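You operate a simulated robot arm through the tools that you are given. There is no shell and no other tool.

You run a simulated robot arm. Do the job below in one go: nothing can be reset, and whatever is moved stays where it is left.

TASK
Start the skid pump and run line C at 10 L/min.
Fine: main switch on; open the inlet valve and valve C before you press start; the pump must not trip; leave the other valves, the fill button and the levers alone.

Only the result counts: the job must be done as asked and must still hold three seconds after the hand-in. Knocking over, shifting, dropping, spilling or breaking anything else fails it.

THE ROBOT
A 6-joint arm with a two-finger gripper, fixed in place. Base frame: the origin is at the foot of the arm, x ahead of it, y to its left, z up. Readings come in m, rad, newtons and seconds.
Its first joint turns from -2.897 to 2.897 rad. Payload 2.45 kg.
The tool frame sits at the grasp point between the pads (the TCP): z along the fingers, y along the line on which they close. The tips reach 0.02 m beyond it. Largest opening 0.14 m; the body of the gripper starts 0.168 m behind the TCP.
Orientation is that of the tool frame in the base frame, as [roll, pitch, yaw] about the fixed x, y, z axes, in that order (R = Rz(yaw) Ry(pitch) Rx(roll)). With the fingers straight down and closing along the base's y, the tool's x points along the base's -x, its y along +y and its z along -z.

THE INTERFACE
- The arm moves only by the tool send_rows. Its argument "moves" is a list of rows, each a list of 7 numbers: the opening in per cent of the stroke, from 0 (shut) to 100 (fully open), then the shift along the base's x, y, z in m, then the turn, a rotation vector about the base's x, y, z in rad. In form: [[jaw, dx, dy, dz, ax, ay, az], ...]. A call has 1 to 20 rows; each row is the pose to reach, as a shift and turn from the pose commanded when the call began. Each row takes 0.2 s and may step no farther than 0.05 m and 0.15 rad from the row before; otherwise, or with a gripper value out of range, the whole call is refused. A pose out of reach is approached as far as the arm can. The call stops where the force on the tool passes 60 N (or 10 N more than at its start, if that is more) or the arm is blocked; 0.2 s more then pass. Each finger travels about 0.045 m/s and halts on what it meets, pressing with about 33 N; the grip force reading is that of the motor and also rises with nothing between the fingers. The clock runs only during rows and for 0.2 s after the last one: add rows that repeat a pose to give the fingers time. The reply holds the time, the measured pose of the TCP, the force on the tool along the base axes, the opening and the grip force, in the units named above and with some noise, with the torque about the TCP (base axes, N m) and any sound that the robot's microphone picked up.
- Cameras (640 x 400 px; columns grow to the right, rows downward): "scene" is fixed at [0.3964, -0.6498, 1.7022]; the picture's right is [0.88, -0.48, 0.00], its down [-0.22, -0.40, -0.89] and it looks along [0.43, 0.78, -0.45] (base axes); focal length 342 px, centre (320, 200). "wrist" rides on the gripper at [0.078, 0.011, -0.209] in the tool frame; the picture's right is [-0.14, 0.99, 0.00], its down [-0.92, -0.13, -0.37] and it looks along [-0.37, -0.05, 0.93] (tool axes); focal length 280 px, centre (320, 200). There is no depth. A picture from a camera that has moved, and an enlarged one, comes with that camera's place and axes in the base frame and with its lens.
- capture(camera): a new picture of that camera. No time passes.
- zoom(camera, box): a new picture of the part [left, top, right, bottom] of that camera's present view, enlarged. No time passes.
- finish_job(): hands the job in; it is judged then, once.

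Nothing tells you positions but the pictures and the camera data. Unless the task says otherwise, let go and move clear before handing in.

The tools are called after "Call:" as a command line: name --pt "numbers of a row" for each row, then --argument value for the rest, lists and objects as JSON in quotes. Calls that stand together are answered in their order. send_rows: Moves the arm, as the interface text tells. Its arguments: {"type":"object","properties":{"moves":{"type":"array","items":{"type":"array","items":{"type":"number"}}}},"required":["moves"]} The other tools are called the same way: capture (camera) takes a picture; zoom (camera, box) takes an enlarged picture of a part of a camera's view; finish_job () hands the job in.

At the start:

```text
t: 0.0
eef_pos: [0.398, 0.4014, 1.4937]
tool_rot: [-3.142, -0.001, -3.14]
force: [0.2, 0.4, 0.5]
moment: [0.02, 0.0, -0.01]
finger_gap: 0.1399
grasp_force: 0.0
```

scene: 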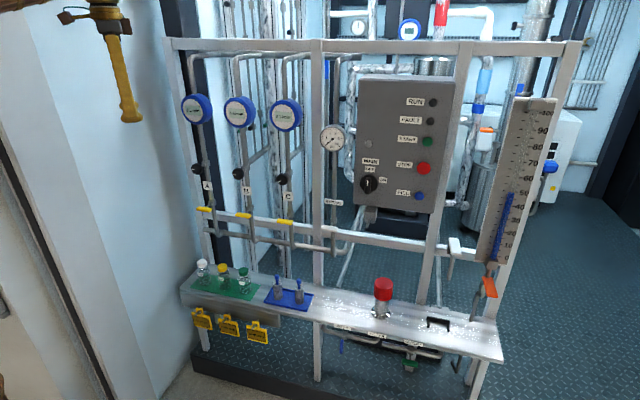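
wrist: 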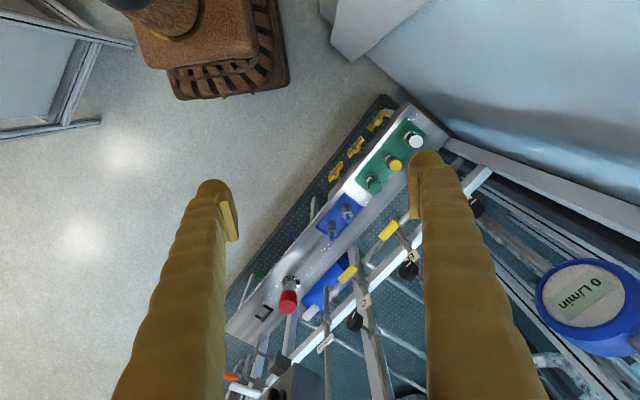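

I see a skid with three lines (A, B, C) with gauges, yellow lever valves and black knobs, and a control cabinet with main switch, start/stop/fill buttons. I'll zoom in on the details before moving.

Call:
zoom --camera "scene" --box '[160, 80, 340, 260]'

Call:
zoom --camera "scene" --box '[310, 70, 470, 230]'

Call:
zoom --camera "scene" --box '[170, 240, 340, 360]'

Call:
zoom --camera "scene" --box '[320, 220, 520, 380]'

Call:
zoom --camera "scene" --box '[430, 80, 600, 300]'

Call:
zoom --camera "wrist" --box '[220, 80, 520, 400]'

```text
2.22 times, centred on (250, 170) of scene
camera zoom: at [0.3964, -0.6498, 1.7022], right [0.88, -0.48, 0.0], down [-0.22, -0.4, -0.89], along [0.43, 0.78, -0.45], focal length 759 px, centre (476, 267)
```

zoom: 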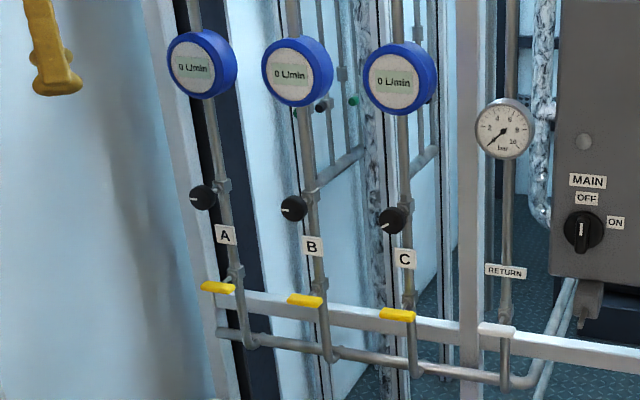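

```text
2.50 times, centred on (390, 150) of scene
camera zoom: at [0.3964, -0.6498, 1.7022], right [0.88, -0.48, 0.0], down [-0.22, -0.4, -0.89], along [0.43, 0.78, -0.45], focal length 854 px, centre (145, 325)
```

zoom: 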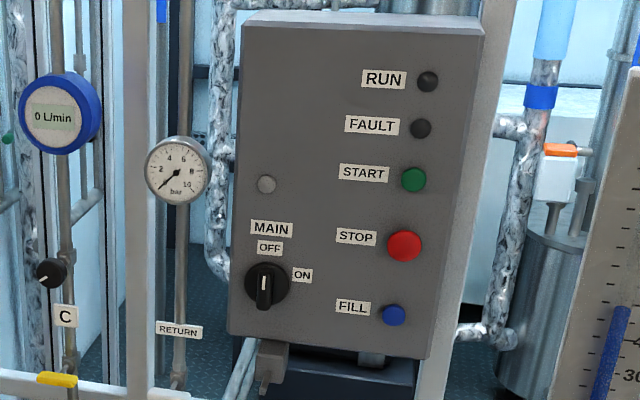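

```text
3.33 times, centred on (255, 300) of scene
camera zoom: at [0.3964, -0.6498, 1.7022], right [0.88, -0.48, 0.0], down [-0.22, -0.4, -0.89], along [0.43, 0.78, -0.45], focal length 1139 px, centre (537, -133)
```

zoom: 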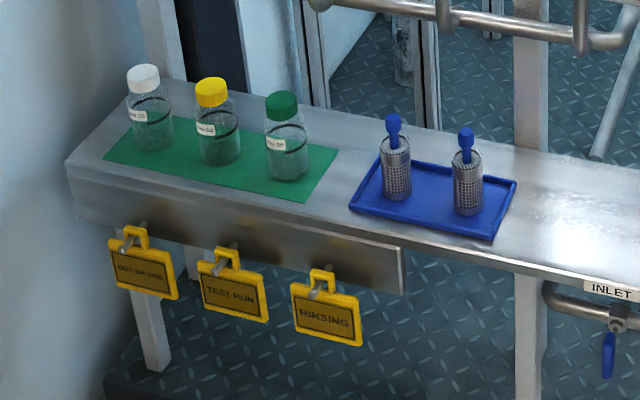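

```text
2.50 times, centred on (420, 300) of scene
camera zoom: at [0.3964, -0.6498, 1.7022], right [0.88, -0.48, 0.0], down [-0.22, -0.4, -0.89], along [0.43, 0.78, -0.45], focal length 854 px, centre (70, -50)
```

zoom: 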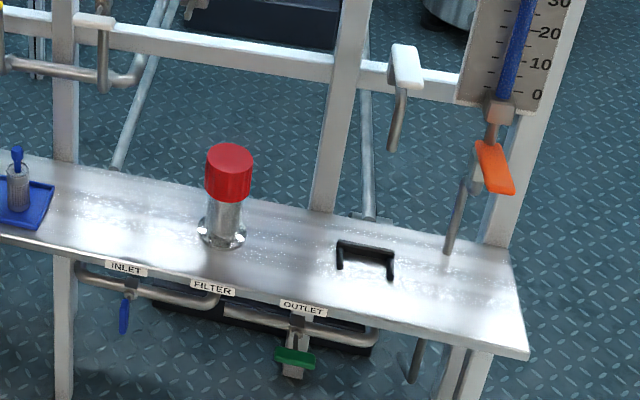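

```text
1.82 times, centred on (515, 190) of scene
camera zoom: at [0.3964, -0.6498, 1.7022], right [0.88, -0.48, 0.0], down [-0.22, -0.4, -0.89], along [0.43, 0.78, -0.45], focal length 621 px, centre (-34, 218)
```

zoom: 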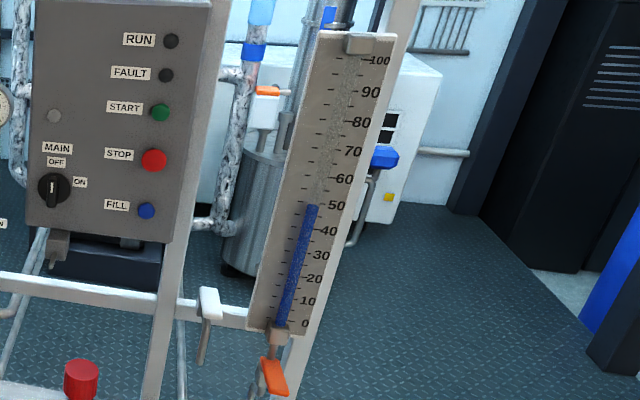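

```text
1.25 times, centred on (370, 240) of wrist
camera zoom: at [0.3195, 0.4135, 1.704], right [0.14, 0.99, 0.0], down [0.92, -0.13, 0.37], along [0.37, -0.05, -0.93], focal length 350 px, centre (258, 150)
```

zoom: 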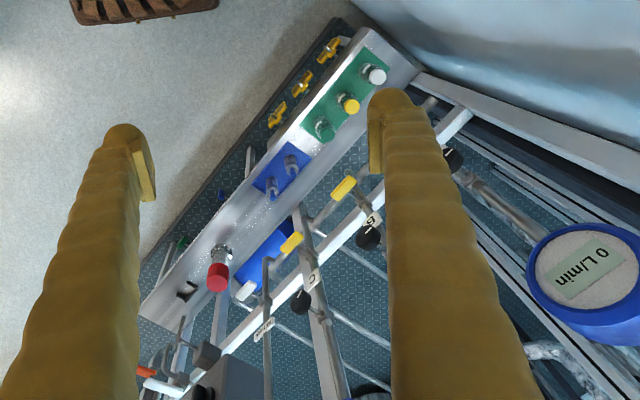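

The lines each have a yellow handle near the label and a black pointer knob; I need to know which is "valve C", so I'm zooming further on those and on the inlet valve.

Call:
zoom --camera "scene" --box '[260, 160, 340, 260]'

Call:
zoom --camera "scene" --box '[180, 150, 270, 250]'

Call:
zoom --camera "scene" --box '[320, 310, 430, 380]'

Call:
zoom --camera "scene" --box '[345, 145, 405, 235]'

Call:
zoom --camera "wrist" --box '[320, 200, 480, 400]'

Call:
zoom --camera "wrist" --box '[220, 250, 380, 400]'

```text
4.00 times, centred on (300, 210) of scene
camera zoom: at [0.3964, -0.6498, 1.7022], right [0.88, -0.48, 0.0], down [-0.22, -0.4, -0.89], along [0.43, 0.78, -0.45], focal length 1367 px, centre (400, 160)
```

zoom: 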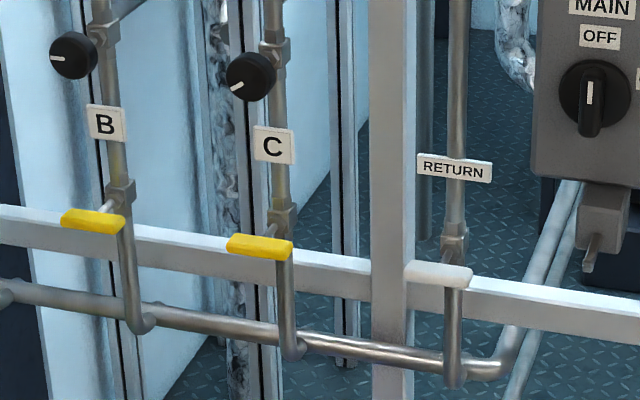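

```text
4.00 times, centred on (225, 200) of scene
camera zoom: at [0.3964, -0.6498, 1.7022], right [0.88, -0.48, 0.0], down [-0.22, -0.4, -0.89], along [0.43, 0.78, -0.45], focal length 1367 px, centre (700, 200)
```

zoom: 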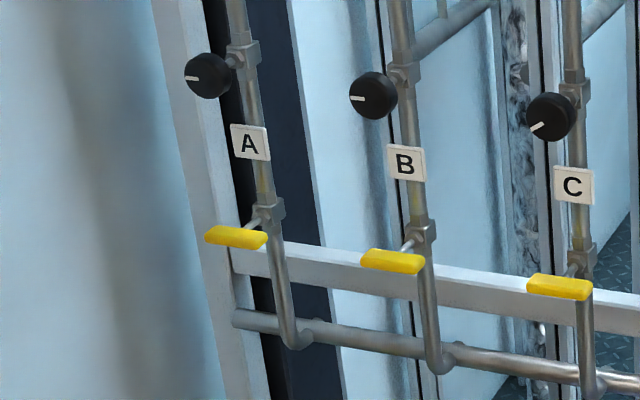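

```text
5.71 times, centred on (375, 345) of scene
camera zoom: at [0.3964, -0.6498, 1.7022], right [0.88, -0.48, 0.0], down [-0.22, -0.4, -0.89], along [0.43, 0.78, -0.45], focal length 1952 px, centre (6, -629)
```

zoom: 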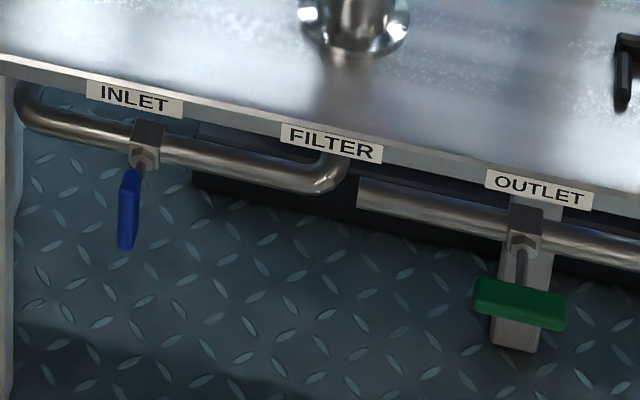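

```text
4.44 times, centred on (375, 190) of scene
camera zoom: at [0.3964, -0.6498, 1.7022], right [0.88, -0.48, 0.0], down [-0.22, -0.4, -0.89], along [0.43, 0.78, -0.45], focal length 1518 px, centre (76, 244)
```

zoom: 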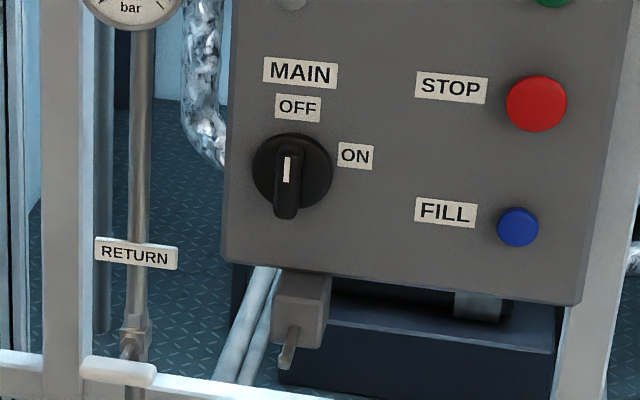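

```text
2.00 times, centred on (400, 300) of wrist
camera zoom: at [0.3195, 0.4135, 1.704], right [0.14, 0.99, 0.0], down [0.92, -0.13, 0.37], along [0.37, -0.05, -0.93], focal length 561 px, centre (160, 0)
```

zoom: 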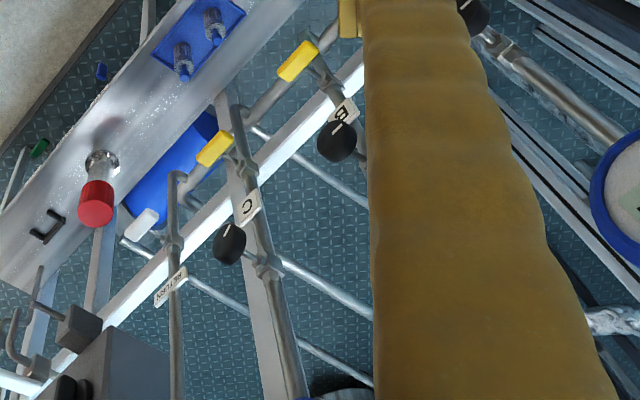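

```text
2.67 times, centred on (300, 325) of wrist
camera zoom: at [0.3195, 0.4135, 1.704], right [0.14, 0.99, 0.0], down [0.92, -0.13, 0.37], along [0.37, -0.05, -0.93], focal length 748 px, centre (373, -133)
```

zoom: 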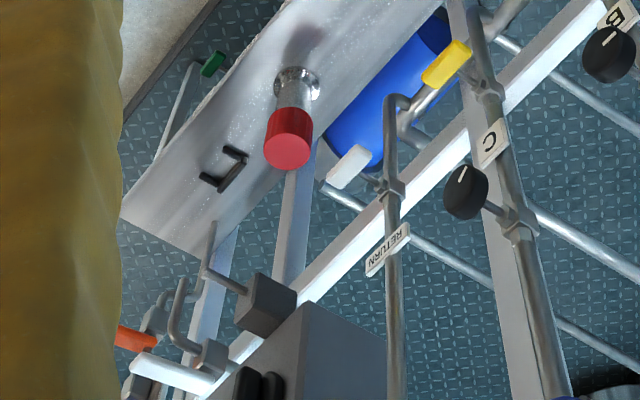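

Triangulating from both cameras, the skid face is at 45° to the base. Its normal is (0.707, 0.707), and the yellow C handle is roughly at along-skid 0.29, depth 0.88, height 1.03. The yellow and blue handles all sit across their pipes, so they look closed. I'll swing the tool to horizontal, facing the skid in free space, and look closer.

Call:
send_rows --pt "100 0.0204 -0.0088 -0.028 0.0439 -0.1059 0.0439" --pt "100 0.0408 -0.0176 -0.056 0.0877 -0.2118 0.0877" --pt "100 0.0612 -0.0264 -0.084 0.1316 -0.3176 0.1316" --pt "100 0.0816 -0.0351 -0.1126 0.1754 -0.4235 0.1754" --pt "100 0.102 -0.0439 -0.1407 0.2193 -0.5294 0.2193" --pt "100 0.1224 -0.0527 -0.1689 0.2631 -0.6353 0.2631" --pt "100 0.1428 -0.0615 -0.197 0.307 -0.7412 0.307" --pt "100 0.1633 -0.0703 -0.2251 0.3509 -0.847 0.3509" --pt "100 0.1837 -0.0791 -0.2533 0.3947 -0.9529 0.3947" --pt "100 0.2041 -0.0879 -0.2814 0.4386 -1.0588 0.4386" --pt "100 0.2245 -0.0966 -0.3096 0.4824 -1.1647 0.4824" --pt "100 0.2449 -0.1054 -0.3377 0.5263 -1.2705 0.5263" --pt "100 0.2653 -0.1142 -0.3659 0.5701 -1.3764 0.5701" --pt "100 0.2857 -0.123 -0.394 0.614 -1.4823 0.614"

```text
t: 3.0
eef_pos: [0.6852, 0.2806, 1.1008]
tool_rot: [1.565, 1.447, 2.353]
force: [-0.6, -1.5, 0.7]
moment: [-0.21, -0.1, 0.11]
finger_gap: 0.1402
grasp_force: 0.1
out of reach, approached as far as the arm can: row 9, 10
```

The tool is now facing the skid, with a small residual roll of about 0.12 rad. I'll let it settle and look.

Call:
send_rows --pt "100 0 0 0 0 0 0" --pt "100 0 0 0 0 0 0"

Call:
capture --camera "wrist"

Call:
capture --camera "scene"

```text
t: 3.6
eef_pos: [0.686, 0.2804, 1.1015]
tool_rot: [-1.902, 1.569, -1.113]
force: [0.5, -0.3, 0.8]
moment: [-0.02, 0.01, -0.01]
finger_gap: 0.1401
grasp_force: 0.1
```

```text
taken
camera wrist: at [0.5293, 0.1409, 1.0241], right [-0.7, 0.7, 0.14], down [-0.17, -0.35, 0.92], along [0.69, 0.62, 0.36], focal length 280 px, centre (320, 200)
```

wrist: 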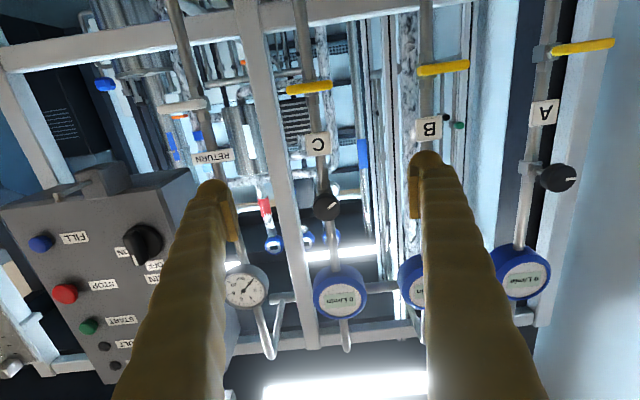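

```text
taken
```

scene: 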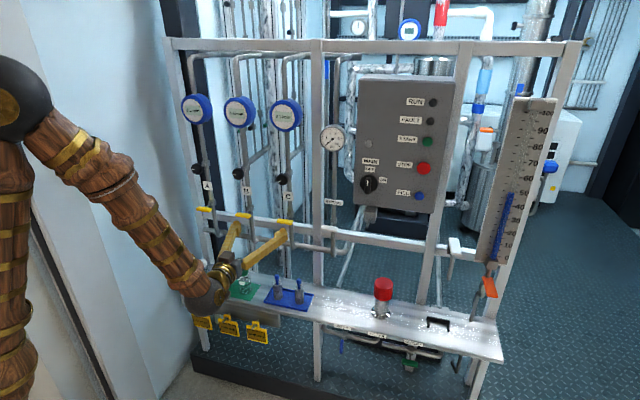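

The view is upside-down, as expected, and everything is visible. I'll zoom on the C valve group and the switch area to refine positions.

Call:
zoom --camera "wrist" --box '[260, 50, 400, 250]'

Call:
zoom --camera "wrist" --box '[0, 150, 260, 400]'

Call:
zoom --camera "wrist" --box '[380, 20, 620, 320]'

```text
2.00 times, centred on (330, 150) of wrist
camera zoom: at [0.5293, 0.1409, 1.0241], right [-0.7, 0.7, 0.14], down [-0.17, -0.35, 0.92], along [0.69, 0.62, 0.36], focal length 561 px, centre (300, 300)
```

zoom: 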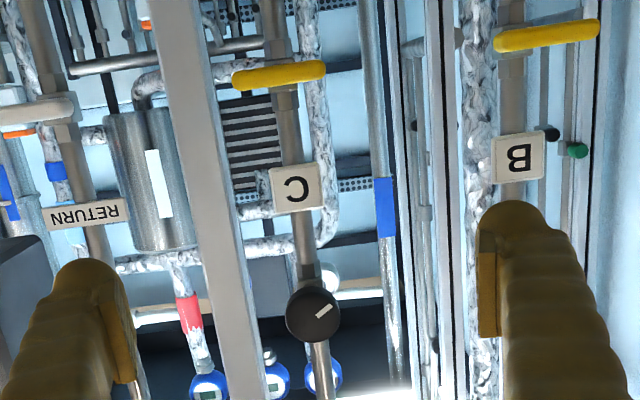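

```text
1.60 times, centred on (130, 275) of wrist
camera zoom: at [0.5293, 0.1409, 1.0241], right [-0.7, 0.7, 0.14], down [-0.17, -0.35, 0.92], along [0.69, 0.62, 0.36], focal length 449 px, centre (624, 80)
```

zoom: 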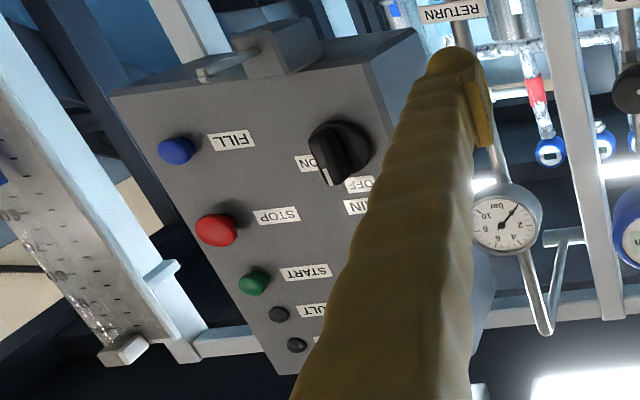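

```text
1.33 times, centred on (500, 170) of wrist
camera zoom: at [0.5293, 0.1409, 1.0241], right [-0.7, 0.7, 0.14], down [-0.17, -0.35, 0.92], along [0.69, 0.62, 0.36], focal length 374 px, centre (80, 240)
```

zoom: 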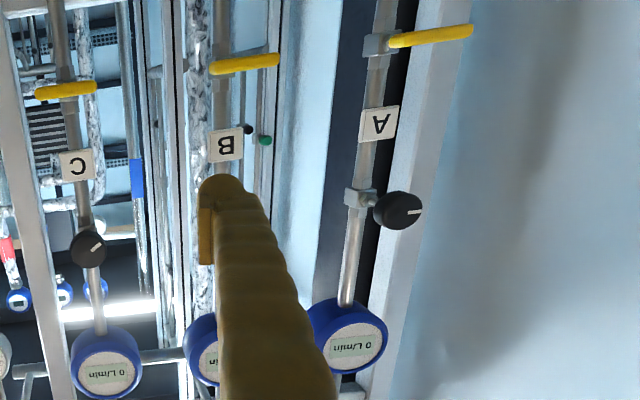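

Valve C's T-handle is horizontal across its vertical pipe at about (s 0.288, d 0.88, z 1.02). I'll roll the tool 90° so the fingers straddle it above and below, moving a bit closer but stopping short for another look.

Call:
send_rows --pt "60 0.0052 0.0051 -0.0074 0.101 0.101 0" --pt "60 0.0105 0.0101 -0.0147 0.2019 0.2019 0" --pt "60 0.0157 0.0152 -0.0221 0.3029 0.3029 0" --pt "60 0.0209 0.0202 -0.0295 0.4039 0.4039 0" --pt "60 0.0262 0.0253 -0.0368 0.5049 0.5049 0" --pt "60 0.0314 0.0303 -0.0442 0.6058 0.6058 0" --pt "60 0.0367 0.0354 -0.0515 0.7068 0.7068 0" --pt "60 0.0419 0.0404 -0.0589 0.8078 0.8078 0" --pt "60 0.0471 0.0455 -0.0663 0.9087 0.9087 0" --pt "60 0.0524 0.0505 -0.0736 1.0097 1.0097 0" --pt "60 0.0576 0.0556 -0.081 1.1107 1.1107 0" --pt "60 0.0576 0.0556 -0.081 1.1107 1.1107 0"

Call:
capture --camera "wrist"

Call:
capture --camera "scene"

```text
t: 6.2
eef_pos: [0.7422, 0.3355, 1.0197]
tool_rot: [1.571, -0.001, 2.356]
force: [-0.2, 0.2, 0.1]
moment: [0.04, 0.02, 0.0]
finger_gap: 0.0841
grasp_force: 0.0
```

```text
taken
camera wrist: at [0.5373, 0.2439, 1.031], right [0.1, -0.1, 0.99], down [0.39, -0.91, -0.13], along [0.92, 0.4, -0.05], focal length 280 px, centre (320, 200)
```

wrist: 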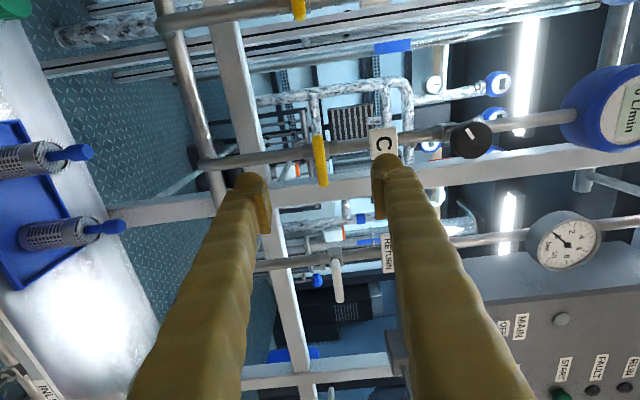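

```text
taken
```

scene: 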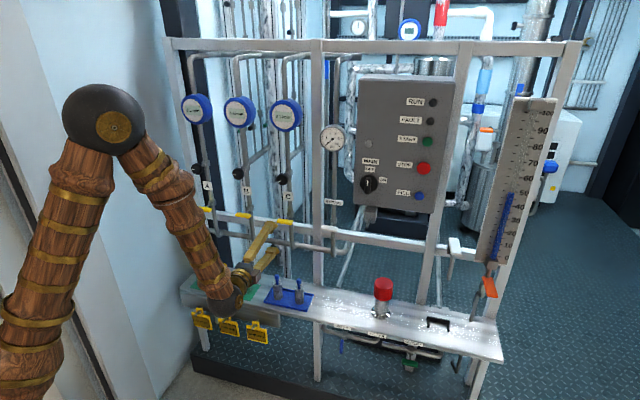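

The fingers straddle the yellow C handle with good alignment. I'll advance to depth ~0.876 and check before closing.

Call:
send_rows --pt "60 0.02 0.02 0.0005 0 0 0" --pt "60 0.04 0.04 0.0005 0 0 0" --pt "60 0.06 0.06 0.0005 0 0 0" --pt "60 0.08 0.08 0.0005 0 0 0" --pt "60 0.08 0.08 0.0005 0 0 0"

Call:
capture --camera "wrist"

Call:
zoom --camera "scene" --box '[200, 160, 340, 300]'

```text
t: 7.4
eef_pos: [0.8225, 0.4124, 1.021]
tool_rot: [1.573, -0.001, 2.355]
force: [-0.5, -0.3, 0.8]
moment: [-0.02, 0.01, -0.01]
finger_gap: 0.084
grasp_force: 0.1
```

```text
taken
camera wrist: at [0.619, 0.3223, 1.0324], right [0.1, -0.1, 0.99], down [0.39, -0.91, -0.13], along [0.92, 0.4, -0.05], focal length 280 px, centre (320, 200)
```

wrist: 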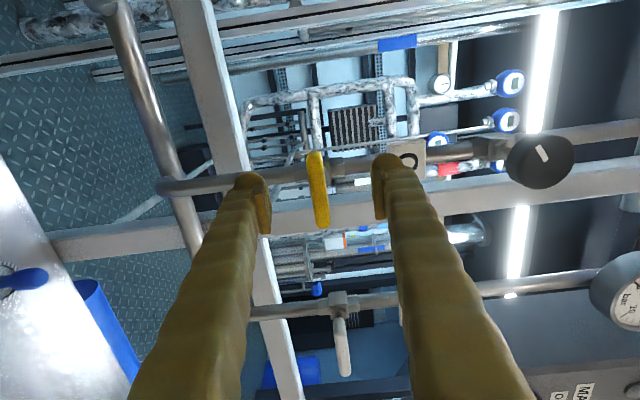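

```text
2.86 times, centred on (270, 230) of scene
camera zoom: at [0.3964, -0.6498, 1.7022], right [0.88, -0.48, 0.0], down [-0.22, -0.4, -0.89], along [0.43, 0.78, -0.45], focal length 976 px, centre (463, 114)
```

zoom: 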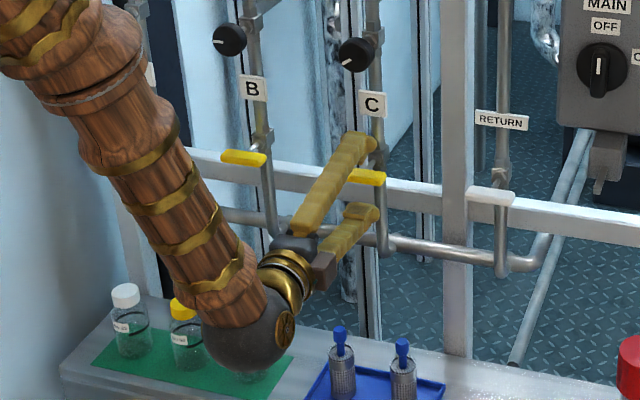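

The handle sits between the pads at the right height. I'll advance another ~8 mm and close on it.

Call:
send_rows --pt "60 0.0057 0.0057 0 0 0 0" --pt "30 0.0057 0.0057 0 0 0 0" --pt "10 0.0057 0.0057 0 0 0 0" --pt "0 0.0057 0.0057 0 0 0 0" --pt "0 0.0057 0.0057 0 0 0 0" --pt "0 0.0057 0.0057 0 0 0 0"

Call:
capture --camera "wrist"

```text
t: 8.8
eef_pos: [0.8277, 0.42, 1.0199]
tool_rot: [1.571, 0.002, 2.355]
force: [1.6, 1.4, -2.8]
moment: [-0.01, 0.0, -0.05]
finger_gap: 0.0125
grasp_force: 24.7
```

```text
taken
camera wrist: at [0.6244, 0.328, 1.0314], right [0.1, -0.1, 0.99], down [0.39, -0.91, -0.13], along [0.92, 0.4, -0.05], focal length 280 px, centre (320, 200)
```

wrist: 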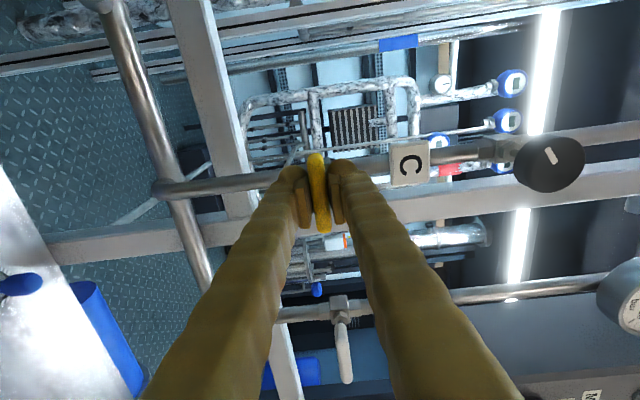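

I have the handle gripped (12.5 mm thick), centred on its stem. Now I'll test-turn counter-clockwise, as seen facing the skid, by a small angle and watch the torque.

Call:
send_rows --pt "0 0 0 0 -0.07 -0.07 0" --pt "0 0 0 0 -0.141 -0.141 0" --pt "0 0 0 0 -0.141 -0.141 0"

Call:
capture --camera "wrist"

```text
t: 9.6
eef_pos: [0.8279, 0.4204, 1.0194]
tool_rot: [1.571, 0.2, 2.356]
force: [4.1, -8.7, -2.2]
moment: [0.0, 0.01, -0.22]
finger_gap: 0.0121
grasp_force: 39.1
```

```text
taken
camera wrist: at [0.6239, 0.3286, 1.0155], right [-0.04, 0.04, 1.0], down [0.39, -0.92, 0.06], along [0.92, 0.4, 0.02], focal length 280 px, centre (320, 200)
```

wrist: 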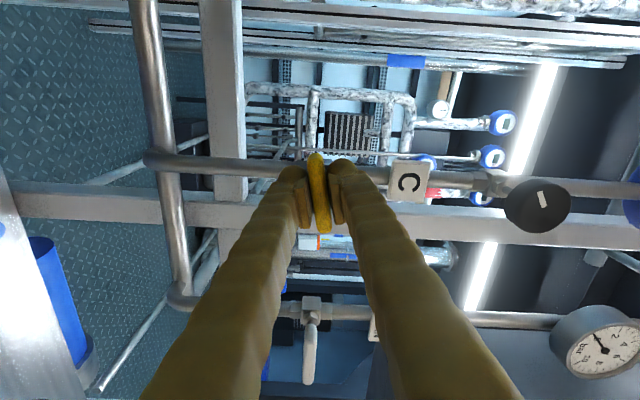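

The handle turns freely counter-clockwise (no torque build-up). I'll continue turning in stages.

Call:
send_rows --pt "0 0.0005 -0.0005 0 -0.1 -0.1 0" --pt "0 0.001 -0.001 0 -0.2 -0.2 0" --pt "0 0.001 -0.001 0 -0.3 -0.3 0" --pt "0 0.001 -0.001 0 -0.4 -0.4 0" --pt "0 0.001 -0.001 0 -0.4 -0.4 0"

Call:
capture --camera "wrist"

```text
t: 10.8
eef_pos: [0.8286, 0.42, 1.0193]
tool_rot: [1.572, 0.766, 2.357]
force: [-3.5, 3.3, -5.5]
moment: [-0.08, 0.03, 0.06]
finger_gap: 0.0122
grasp_force: 39.0
```

```text
taken
camera wrist: at [0.6348, 0.3177, 0.9739], right [-0.42, 0.42, 0.81], down [0.27, -0.79, 0.55], along [0.87, 0.45, 0.22], focal length 280 px, centre (320, 200)
```

wrist: 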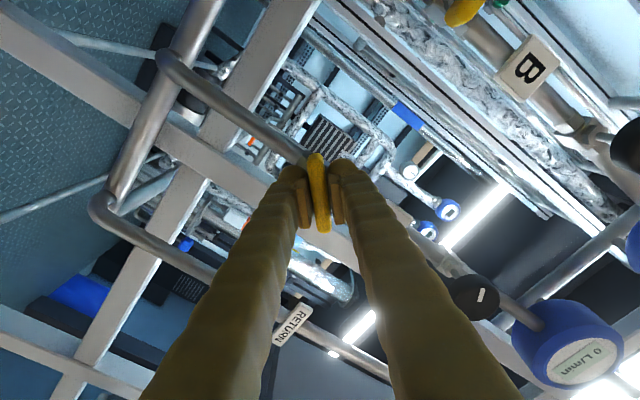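

It turned about 45° smoothly. I'll continue to the full 90°.

Call:
send_rows --pt "0 0 0 0 -0.1 -0.1 0" --pt "0 0 0 0 -0.2 -0.2 0" --pt "0 0 0 0 -0.3 -0.3 0" --pt "0 0 0 0 -0.4 -0.4 0" --pt "0 0 0 0 -0.5 -0.5 0" --pt "0 0 0 0 -0.57 -0.57 0" --pt "0 0 0 0 -0.57 -0.57 0"

Call:
capture --camera "wrist"

Call:
zoom --camera "scene" --box '[200, 160, 340, 300]'

```text
t: 12.4
eef_pos: [0.8295, 0.4194, 1.0195]
tool_rot: [-1.82, 1.569, -1.034]
force: [-0.2, 14.1, -12.2]
moment: [-0.09, 0.13, 0.05]
finger_gap: 0.012
grasp_force: 38.4
```

```text
taken
camera wrist: at [0.6725, 0.2798, 0.9421], right [-0.7, 0.7, 0.14], down [-0.17, -0.35, 0.92], along [0.69, 0.62, 0.36], focal length 280 px, centre (320, 200)
```

wrist: 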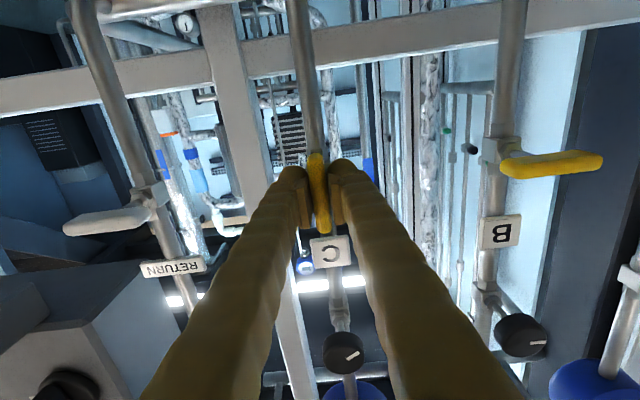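

```text
2.86 times, centred on (270, 230) of scene
camera zoom: at [0.3964, -0.6498, 1.7022], right [0.88, -0.48, 0.0], down [-0.22, -0.4, -0.89], along [0.43, 0.78, -0.45], focal length 976 px, centre (463, 114)
```

zoom: 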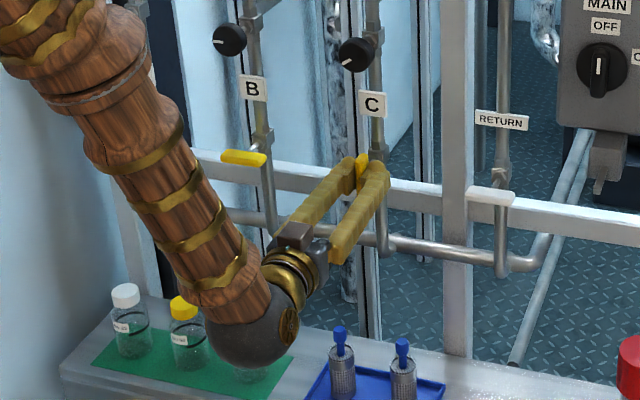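

Handle C is now vertical, in line with its pipe. I'll nudge slightly further to make sure it is at its stop, then release and back away.

Call:
send_rows --pt "0 0 0 0 -0.035 -0.035 0" --pt "0 0 0 0 -0.035 -0.035 0"

```text
t: 12.9
eef_pos: [0.8296, 0.4206, 1.0209]
tool_rot: [-1.873, 1.531, -1.074]
force: [0.8, 9.4, 2.4]
moment: [0.53, 0.54, 0.0]
finger_gap: 0.0122
grasp_force: 39.3
out of reach, approached as far as the arm can: row 1, 2
stopped in row 2: the force on the tool passed its limit at 63 N (the readings are from after the stop); the commanded pose is now the measured one
```

The stop was reached (about 0.75 N·m resisting), so valve C is fully open. Now I'll open the fingers and retreat straight back.

Call:
send_rows --pt "15 0 0 0 0 0 0" --pt "35 0 0 0 0 0 0" --pt "55 0 0 0 0 0 0" --pt "55 0 0 0 0 0 0" --pt "55 -0.025 -0.025 0 0 0 0" --pt "55 -0.05 -0.05 0 0 0 0" --pt "55 -0.08 -0.08 0 0 0 0" --pt "55 -0.11 -0.11 0 0 0 0" --pt "55 -0.11 -0.11 0 0 0 0"

Call:
capture --camera "wrist"

Call:
zoom --camera "scene" --box '[200, 160, 340, 300]'

```text
t: 14.9
eef_pos: [0.7276, 0.3041, 1.0356]
tool_rot: [-2.337, 1.544, -1.533]
force: [-0.4, 0.2, 0.1]
moment: [-0.04, 0.02, 0.02]
finger_gap: 0.0773
grasp_force: 0.1
out of reach, approached as far as the arm can: row 6, 7, 8, 9
```

```text
taken
camera wrist: at [0.5745, 0.1598, 0.9624], right [-0.71, 0.69, 0.12], down [-0.16, -0.33, 0.93], along [0.68, 0.65, 0.35], focal length 280 px, centre (320, 200)
```

wrist: 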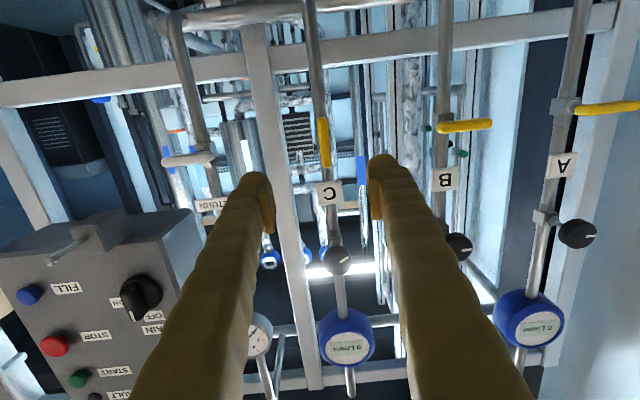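

```text
2.86 times, centred on (270, 230) of scene
camera zoom: at [0.3964, -0.6498, 1.7022], right [0.88, -0.48, 0.0], down [-0.22, -0.4, -0.89], along [0.43, 0.78, -0.45], focal length 976 px, centre (463, 114)
```

zoom: 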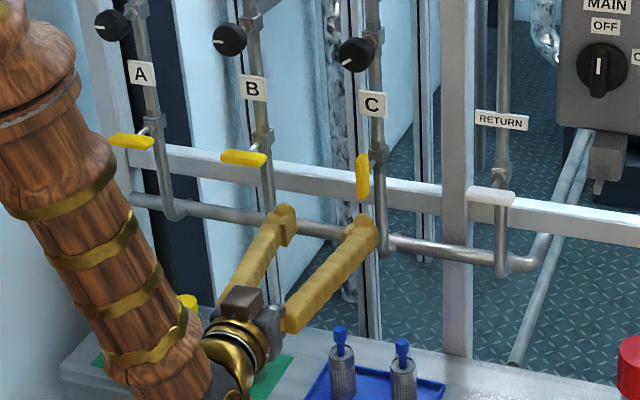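

Valve C is visibly vertical (open) and released; A and B are untouched. The arm seems to be near a wrist-roll limit in this direction, so I'll roll the tool the other way by about 180° (camera upright) while moving in free air towards the inlet valve below the bench.

Call:
send_rows --pt "55 0.0014 -0.0071 -0.01 0.099 0.099 0" --pt "55 0.0028 -0.0141 -0.02 0.198 0.198 0" --pt "55 0.0042 -0.0212 -0.03 0.297 0.297 0" --pt "55 0.0057 -0.0283 -0.04 0.396 0.396 0" --pt "55 0.0071 -0.0354 -0.05 0.495 0.495 0" --pt "55 0.0085 -0.0424 -0.06 0.594 0.594 0" --pt "55 0.0099 -0.0495 -0.07 0.693 0.693 0" --pt "55 0.0113 -0.0566 -0.08 0.792 0.792 0" --pt "55 0.0127 -0.0636 -0.09 0.891 0.891 0" --pt "55 0.0142 -0.0707 -0.1 0.99 0.99 0" --pt "55 0.0156 -0.0778 -0.11 1.089 1.089 0" --pt "55 0.017 -0.0848 -0.12 1.188 1.188 0" --pt "55 0.0184 -0.0919 -0.13 1.287 1.287 0" --pt "55 0.0198 -0.099 -0.14 1.386 1.386 0" --pt "55 0.0212 -0.1061 -0.15 1.485 1.485 0" --pt "55 0.0226 -0.1131 -0.16 1.584 1.584 0" --pt "55 0.0241 -0.1202 -0.17 1.683 1.683 0" --pt "55 0.0255 -0.1273 -0.18 1.782 1.782 0" --pt "55 0.0269 -0.1343 -0.19 1.881 1.881 0" --pt "55 0.0283 -0.1414 -0.2 1.98 1.98 0"

Call:
capture --camera "wrist"

Call:
capture --camera "scene"

```text
t: 19.1
eef_pos: [0.7559, 0.1627, 0.8361]
tool_rot: [1.533, -1.194, 2.387]
force: [-0.4, 0.4, 0.1]
moment: [0.02, 0.04, 0.02]
finger_gap: 0.077
grasp_force: 0.1
```

```text
taken
camera wrist: at [0.5916, 0.0307, 0.9103], right [0.68, -0.69, 0.24], down [-0.1, -0.41, -0.91], along [0.73, 0.59, -0.34], focal length 280 px, centre (320, 200)
```

wrist: 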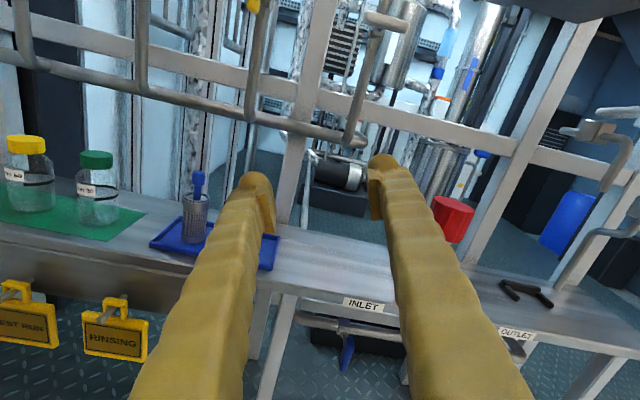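

```text
taken
```

scene: 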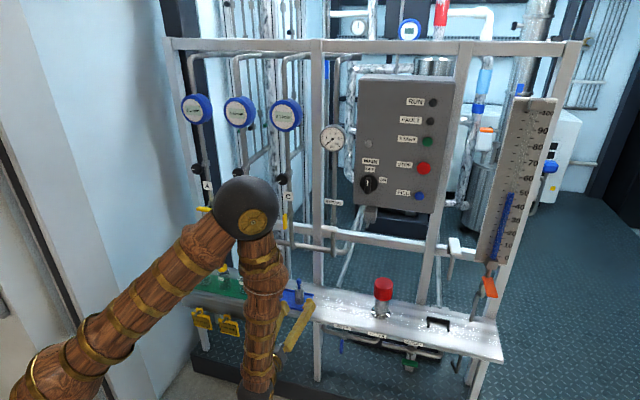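

The camera is now nearly upright and the INLET label with its blue handle is visible under the bench edge. I'll zoom in on it.

Call:
zoom --camera "wrist" --box '[280, 270, 420, 400]'

Call:
zoom --camera "scene" --box '[300, 300, 420, 390]'

```text
3.08 times, centred on (350, 335) of wrist
camera zoom: at [0.5916, 0.0307, 0.9103], right [0.68, -0.69, 0.24], down [-0.1, -0.41, -0.91], along [0.73, 0.59, -0.34], focal length 863 px, centre (228, -215)
```

zoom: 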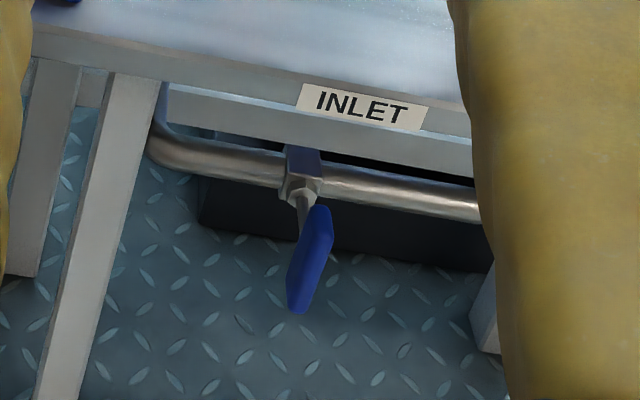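

```text
4.44 times, centred on (360, 345) of scene
camera zoom: at [0.3964, -0.6498, 1.7022], right [0.88, -0.48, 0.0], down [-0.22, -0.4, -0.89], along [0.43, 0.78, -0.45], focal length 1518 px, centre (142, -444)
```

zoom: 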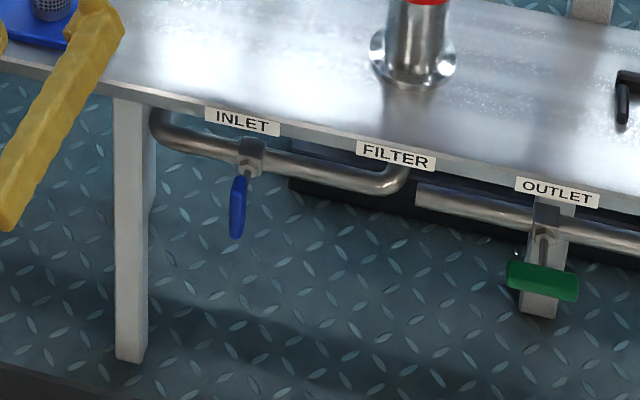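

The inlet T-handle is at about (s 0.546, d 0.79, z 0.52), vertical across the horizontal pipe, so it's closed. I'll descend in front of the bench with the fingers left and right of it, staying clear at d 0.66.

Call:
send_rows --pt "55 0.0121 -0.0103 -0.0395 0.032 0.0345 0" --pt "55 0.0242 -0.0207 -0.079 0.0641 0.069 0" --pt "55 0.0363 -0.031 -0.1185 0.0961 0.1036 0" --pt "55 0.0484 -0.0413 -0.158 0.1282 0.1381 0" --pt "55 0.0606 -0.0517 -0.1975 0.1602 0.1726 0" --pt "55 0.0727 -0.062 -0.237 0.1923 0.2071 0" --pt "55 0.0848 -0.0724 -0.2765 0.2243 0.2417 0" --pt "55 0.0969 -0.0827 -0.316 0.2564 0.2762 0" --pt "55 0.0969 -0.0827 -0.316 0.2564 0.2762 0"

Call:
capture --camera "wrist"

Call:
capture --camera "scene"

```text
t: 21.1
eef_pos: [0.8528, 0.0833, 0.5221]
tool_rot: [2.834, -1.567, 1.082]
force: [-0.9, 0.9, -1.4]
moment: [-0.01, 0.01, -0.02]
finger_gap: 0.0772
grasp_force: 0.0
```

```text
taken
camera wrist: at [0.7105, -0.0699, 0.601], right [0.69, -0.71, -0.14], down [-0.35, -0.17, -0.92], along [0.63, 0.69, -0.37], focal length 280 px, centre (320, 200)
```

wrist: 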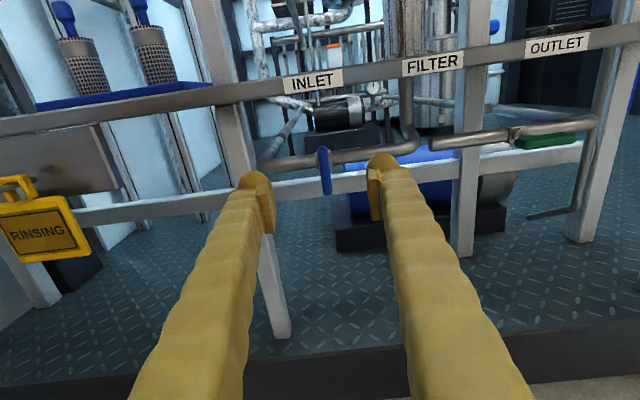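

```text
taken
```

scene: 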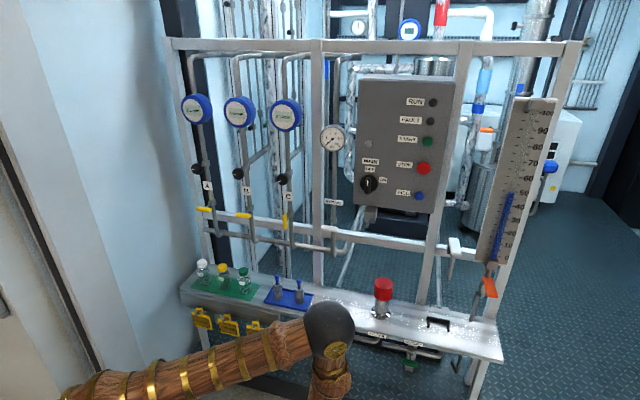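

The blue handle is roughly between the fingers. I'll zoom to refine its centre and depth.

Call:
zoom --camera "wrist" --box '[250, 110, 410, 230]'

```text
3.33 times, centred on (330, 170) of wrist
camera zoom: at [0.7105, -0.0699, 0.601], right [0.69, -0.71, -0.14], down [-0.35, -0.17, -0.92], along [0.63, 0.69, -0.37], focal length 935 px, centre (287, 300)
```

zoom: 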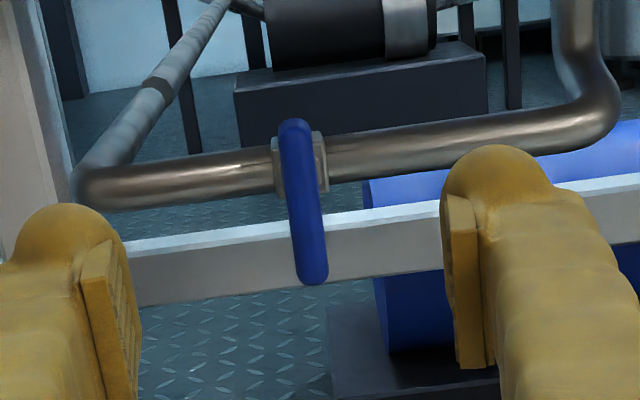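

The handle is ~65 mm long at z≈0.50 and s≈0.547. I'll move in part-way, correcting height and lateral offset, then re-check.

Call:
send_rows --pt "55 0.0216 0.0199 -0.0053 0 0 0.003" --pt "55 0.0431 0.0399 -0.0107 0 0 0.006" --pt "55 0.0647 0.0598 -0.016 0 0 0.01" --pt "55 0.0647 0.0598 -0.016 0 0 0.01"

Call:
zoom --camera "wrist" --box '[220, 80, 420, 240]'

```text
t: 22.1
eef_pos: [0.9162, 0.1407, 0.5053]
tool_rot: [2.741, -1.566, 1.187]
force: [0.7, -0.9, 0.0]
moment: [0.02, 0.0, -0.01]
finger_gap: 0.0773
grasp_force: 0.1
```

```text
2.50 times, centred on (320, 160) of wrist
camera zoom: at [0.7754, -0.013, 0.5837], right [0.7, -0.7, -0.14], down [-0.35, -0.17, -0.92], along [0.62, 0.69, -0.37], focal length 701 px, centre (320, 300)
```

zoom: 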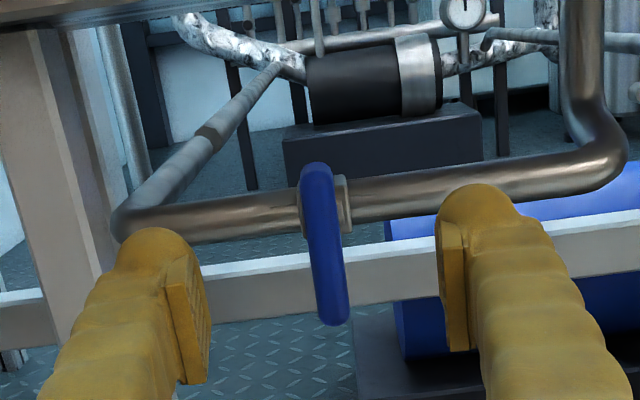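

The bar is now estimated at d≈0.80, z≈0.502. I'll advance another ~45 mm to put the pads beside it, then verify.

Call:
send_rows --pt "55 0.0113 0.0108 0 0 0 0" --pt "55 0.0226 0.0217 -0.001 0 0 0" --pt "55 0.0339 0.0325 -0.001 0 0 0" --pt "55 0.0339 0.0325 -0.001 0 0 0"

Call:
zoom --camera "wrist" --box '[220, 80, 420, 240]'

```text
t: 23.1
eef_pos: [0.9512, 0.1734, 0.5029]
tool_rot: [2.71, -1.57, 1.216]
force: [-0.1, -0.8, -0.1]
moment: [0.02, -0.03, -0.03]
finger_gap: 0.0769
grasp_force: 0.0
```

```text
2.50 times, centred on (320, 160) of wrist
camera zoom: at [0.81, 0.0194, 0.5825], right [0.7, -0.7, -0.14], down [-0.35, -0.17, -0.92], along [0.62, 0.69, -0.37], focal length 701 px, centre (320, 300)
```

zoom: 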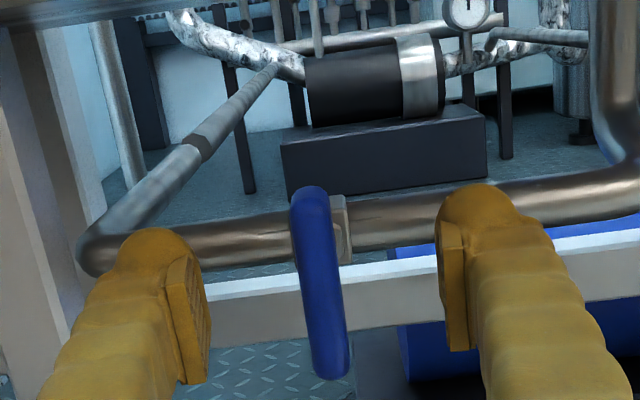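

Refined from three views: bar centre at d≈0.813, z≈0.498. I'll make the last small advance and close.

Call:
send_rows --pt "55 0.0092 0.0092 -0.005 0 0 0" --pt "30 0.0092 0.0092 -0.005 0 0 0" --pt "10 0.0092 0.0092 -0.005 0 0 0" --pt "0 0.0092 0.0092 -0.005 0 0 0" --pt "0 0.0092 0.0092 -0.005 0 0 0" --pt "0 0.0092 0.0092 -0.005 0 0 0"

Call:
zoom --camera "wrist" --box '[220, 80, 420, 240]'

```text
t: 24.5
eef_pos: [0.9605, 0.1834, 0.4994]
tool_rot: [2.725, -1.568, 1.205]
force: [0.5, 2.0, -0.2]
moment: [0.02, -0.01, -0.01]
finger_gap: 0.0124
grasp_force: 30.3
```

```text
2.50 times, centred on (320, 160) of wrist
camera zoom: at [0.8192, 0.0285, 0.5781], right [0.7, -0.7, -0.14], down [-0.35, -0.17, -0.92], along [0.62, 0.69, -0.37], focal length 701 px, centre (320, 300)
```

zoom: 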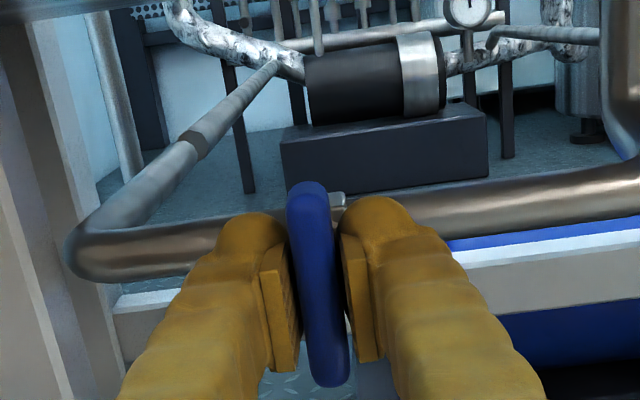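

The handle is gripped with low side force. Now a small counter-clockwise test turn.

Call:
send_rows --pt "0 0 0 0 -0.07 -0.07 0" --pt "0 0 0 0 -0.141 -0.141 0" --pt "0 0 0 0 -0.141 -0.141 0"

Call:
zoom --camera "wrist" --box '[220, 80, 420, 240]'

```text
t: 25.3
eef_pos: [0.9604, 0.1828, 0.4993]
tool_rot: [1.588, -1.368, 2.341]
force: [1.0, -3.8, -0.4]
moment: [0.0, 0.04, -0.06]
finger_gap: 0.0123
grasp_force: 38.6
```

```text
2.50 times, centred on (320, 160) of wrist
camera zoom: at [0.808, 0.0397, 0.5787], right [0.71, -0.71, 0.06], down [-0.22, -0.3, -0.93], along [0.67, 0.64, -0.37], focal length 701 px, centre (320, 300)
```

zoom: 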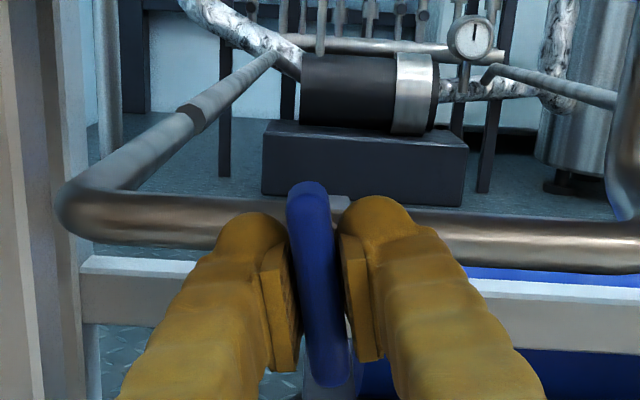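

It turns freely this way. Continuing counter-clockwise to about 90°.

Call:
send_rows --pt "0 0 0 0 -0.1 -0.1 0" --pt "0 0 0 0 -0.2 -0.2 0" --pt "0 0 0 0 -0.3 -0.3 0" --pt "0 0 0 0 -0.4 -0.4 0" --pt "0 0 0 0 -0.4 -0.4 0"

Call:
zoom --camera "wrist" --box '[220, 80, 420, 240]'

```text
t: 26.5
eef_pos: [0.9604, 0.1821, 0.5]
tool_rot: [1.576, -0.803, 2.35]
force: [-6.3, -18.7, 13.6]
moment: [0.13, -0.12, -0.05]
finger_gap: 0.0122
grasp_force: 38.9
```

```text
2.50 times, centred on (320, 160) of wrist
camera zoom: at [0.7788, 0.0689, 0.5636], right [0.57, -0.57, 0.59], down [0.12, -0.65, -0.75], along [0.81, 0.5, -0.3], focal length 701 px, centre (320, 300)
```

zoom: 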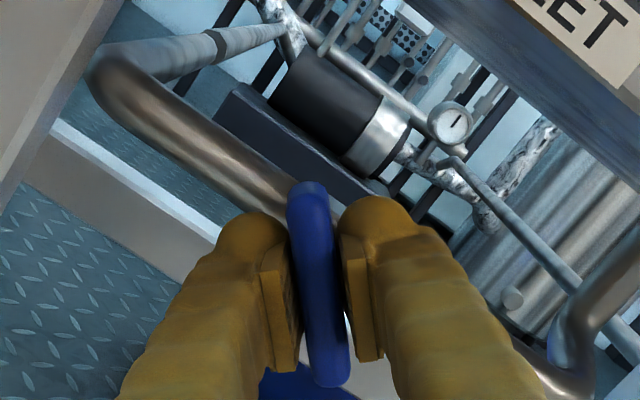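

Halfway, with modest side forces; I'll relieve them by shifting a millimetre or so and finish the turn.

Call:
send_rows --pt "0 -0.0004 -0.0018 0.0015 -0.1 -0.1 0" --pt "0 -0.0004 -0.0018 0.0015 -0.2 -0.2 0" --pt "0 -0.0004 -0.0018 0.0015 -0.3 -0.3 0" --pt "0 -0.0004 -0.0018 0.0015 -0.4 -0.4 0" --pt "0 -0.0004 -0.0018 0.0015 -0.4 -0.4 0"

```text
t: 27.7
eef_pos: [0.9588, 0.1814, 0.4995]
tool_rot: [1.574, -0.239, 2.353]
force: [26.4, 19.9, -6.6]
moment: [-0.03, 0.03, -0.04]
finger_gap: 0.0123
grasp_force: 38.7
```

Nearly horizontal. I'll ease forward ~1 mm to relax the axial pull and finish the last ~0.24 rad, nudging to the stop.

Call:
send_rows --pt "0 0.0007 0.0007 0 0 0 0" --pt "0 0.0007 0.0007 0 -0.07 -0.07 0" --pt "0 0.0007 0.0007 0 -0.14 -0.14 0" --pt "0 0.0007 0.0007 0 -0.17 -0.17 0" --pt "0 0.0007 0.0007 0 -0.17 -0.17 0"

Call:
capture --camera "wrist"

Call:
zoom --camera "scene" --box '[300, 300, 420, 390]'

```text
t: 28.9
eef_pos: [0.9599, 0.1825, 0.4995]
tool_rot: [1.571, 0.002, 2.355]
force: [-34.8, -6.3, 24.1]
moment: [0.24, -0.19, 0.22]
finger_gap: 0.0119
grasp_force: 38.4
```

```text
taken
camera wrist: at [0.7557, 0.0905, 0.5111], right [0.1, -0.1, 0.99], down [0.39, -0.91, -0.13], along [0.92, 0.4, -0.05], focal length 280 px, centre (320, 200)
```

wrist: 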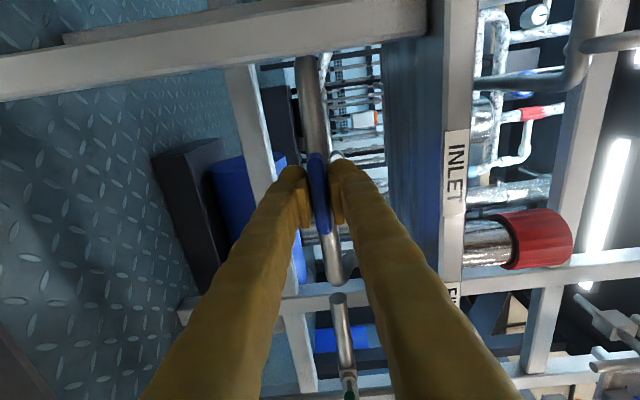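

```text
4.44 times, centred on (360, 345) of scene
camera zoom: at [0.3964, -0.6498, 1.7022], right [0.88, -0.48, 0.0], down [-0.22, -0.4, -0.89], along [0.43, 0.78, -0.45], focal length 1518 px, centre (142, -444)
```

zoom: 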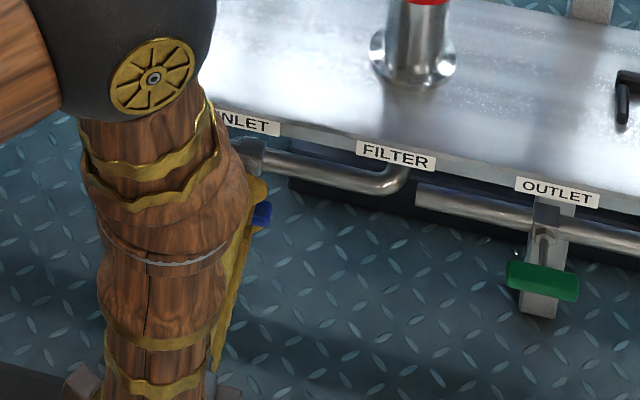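

The inlet handle is now in line with its pipe. I'll relax the contact forces slightly and nudge further to confirm the stop, then release.

Call:
send_rows --pt "0 -0.0007 0.0 0.0006 0 0 0" --pt "0 -0.0007 0.0 0.0006 -0.03 -0.03 0" --pt "0 -0.0007 0.0 0.0006 -0.05 -0.05 0"

```text
t: 29.7
eef_pos: [0.9592, 0.1814, 0.5]
tool_rot: [1.573, 0.075, 2.353]
force: [13.2, 4.5, -7.7]
moment: [0.67, 0.78, -0.15]
finger_gap: 0.0131
grasp_force: 39.2
```

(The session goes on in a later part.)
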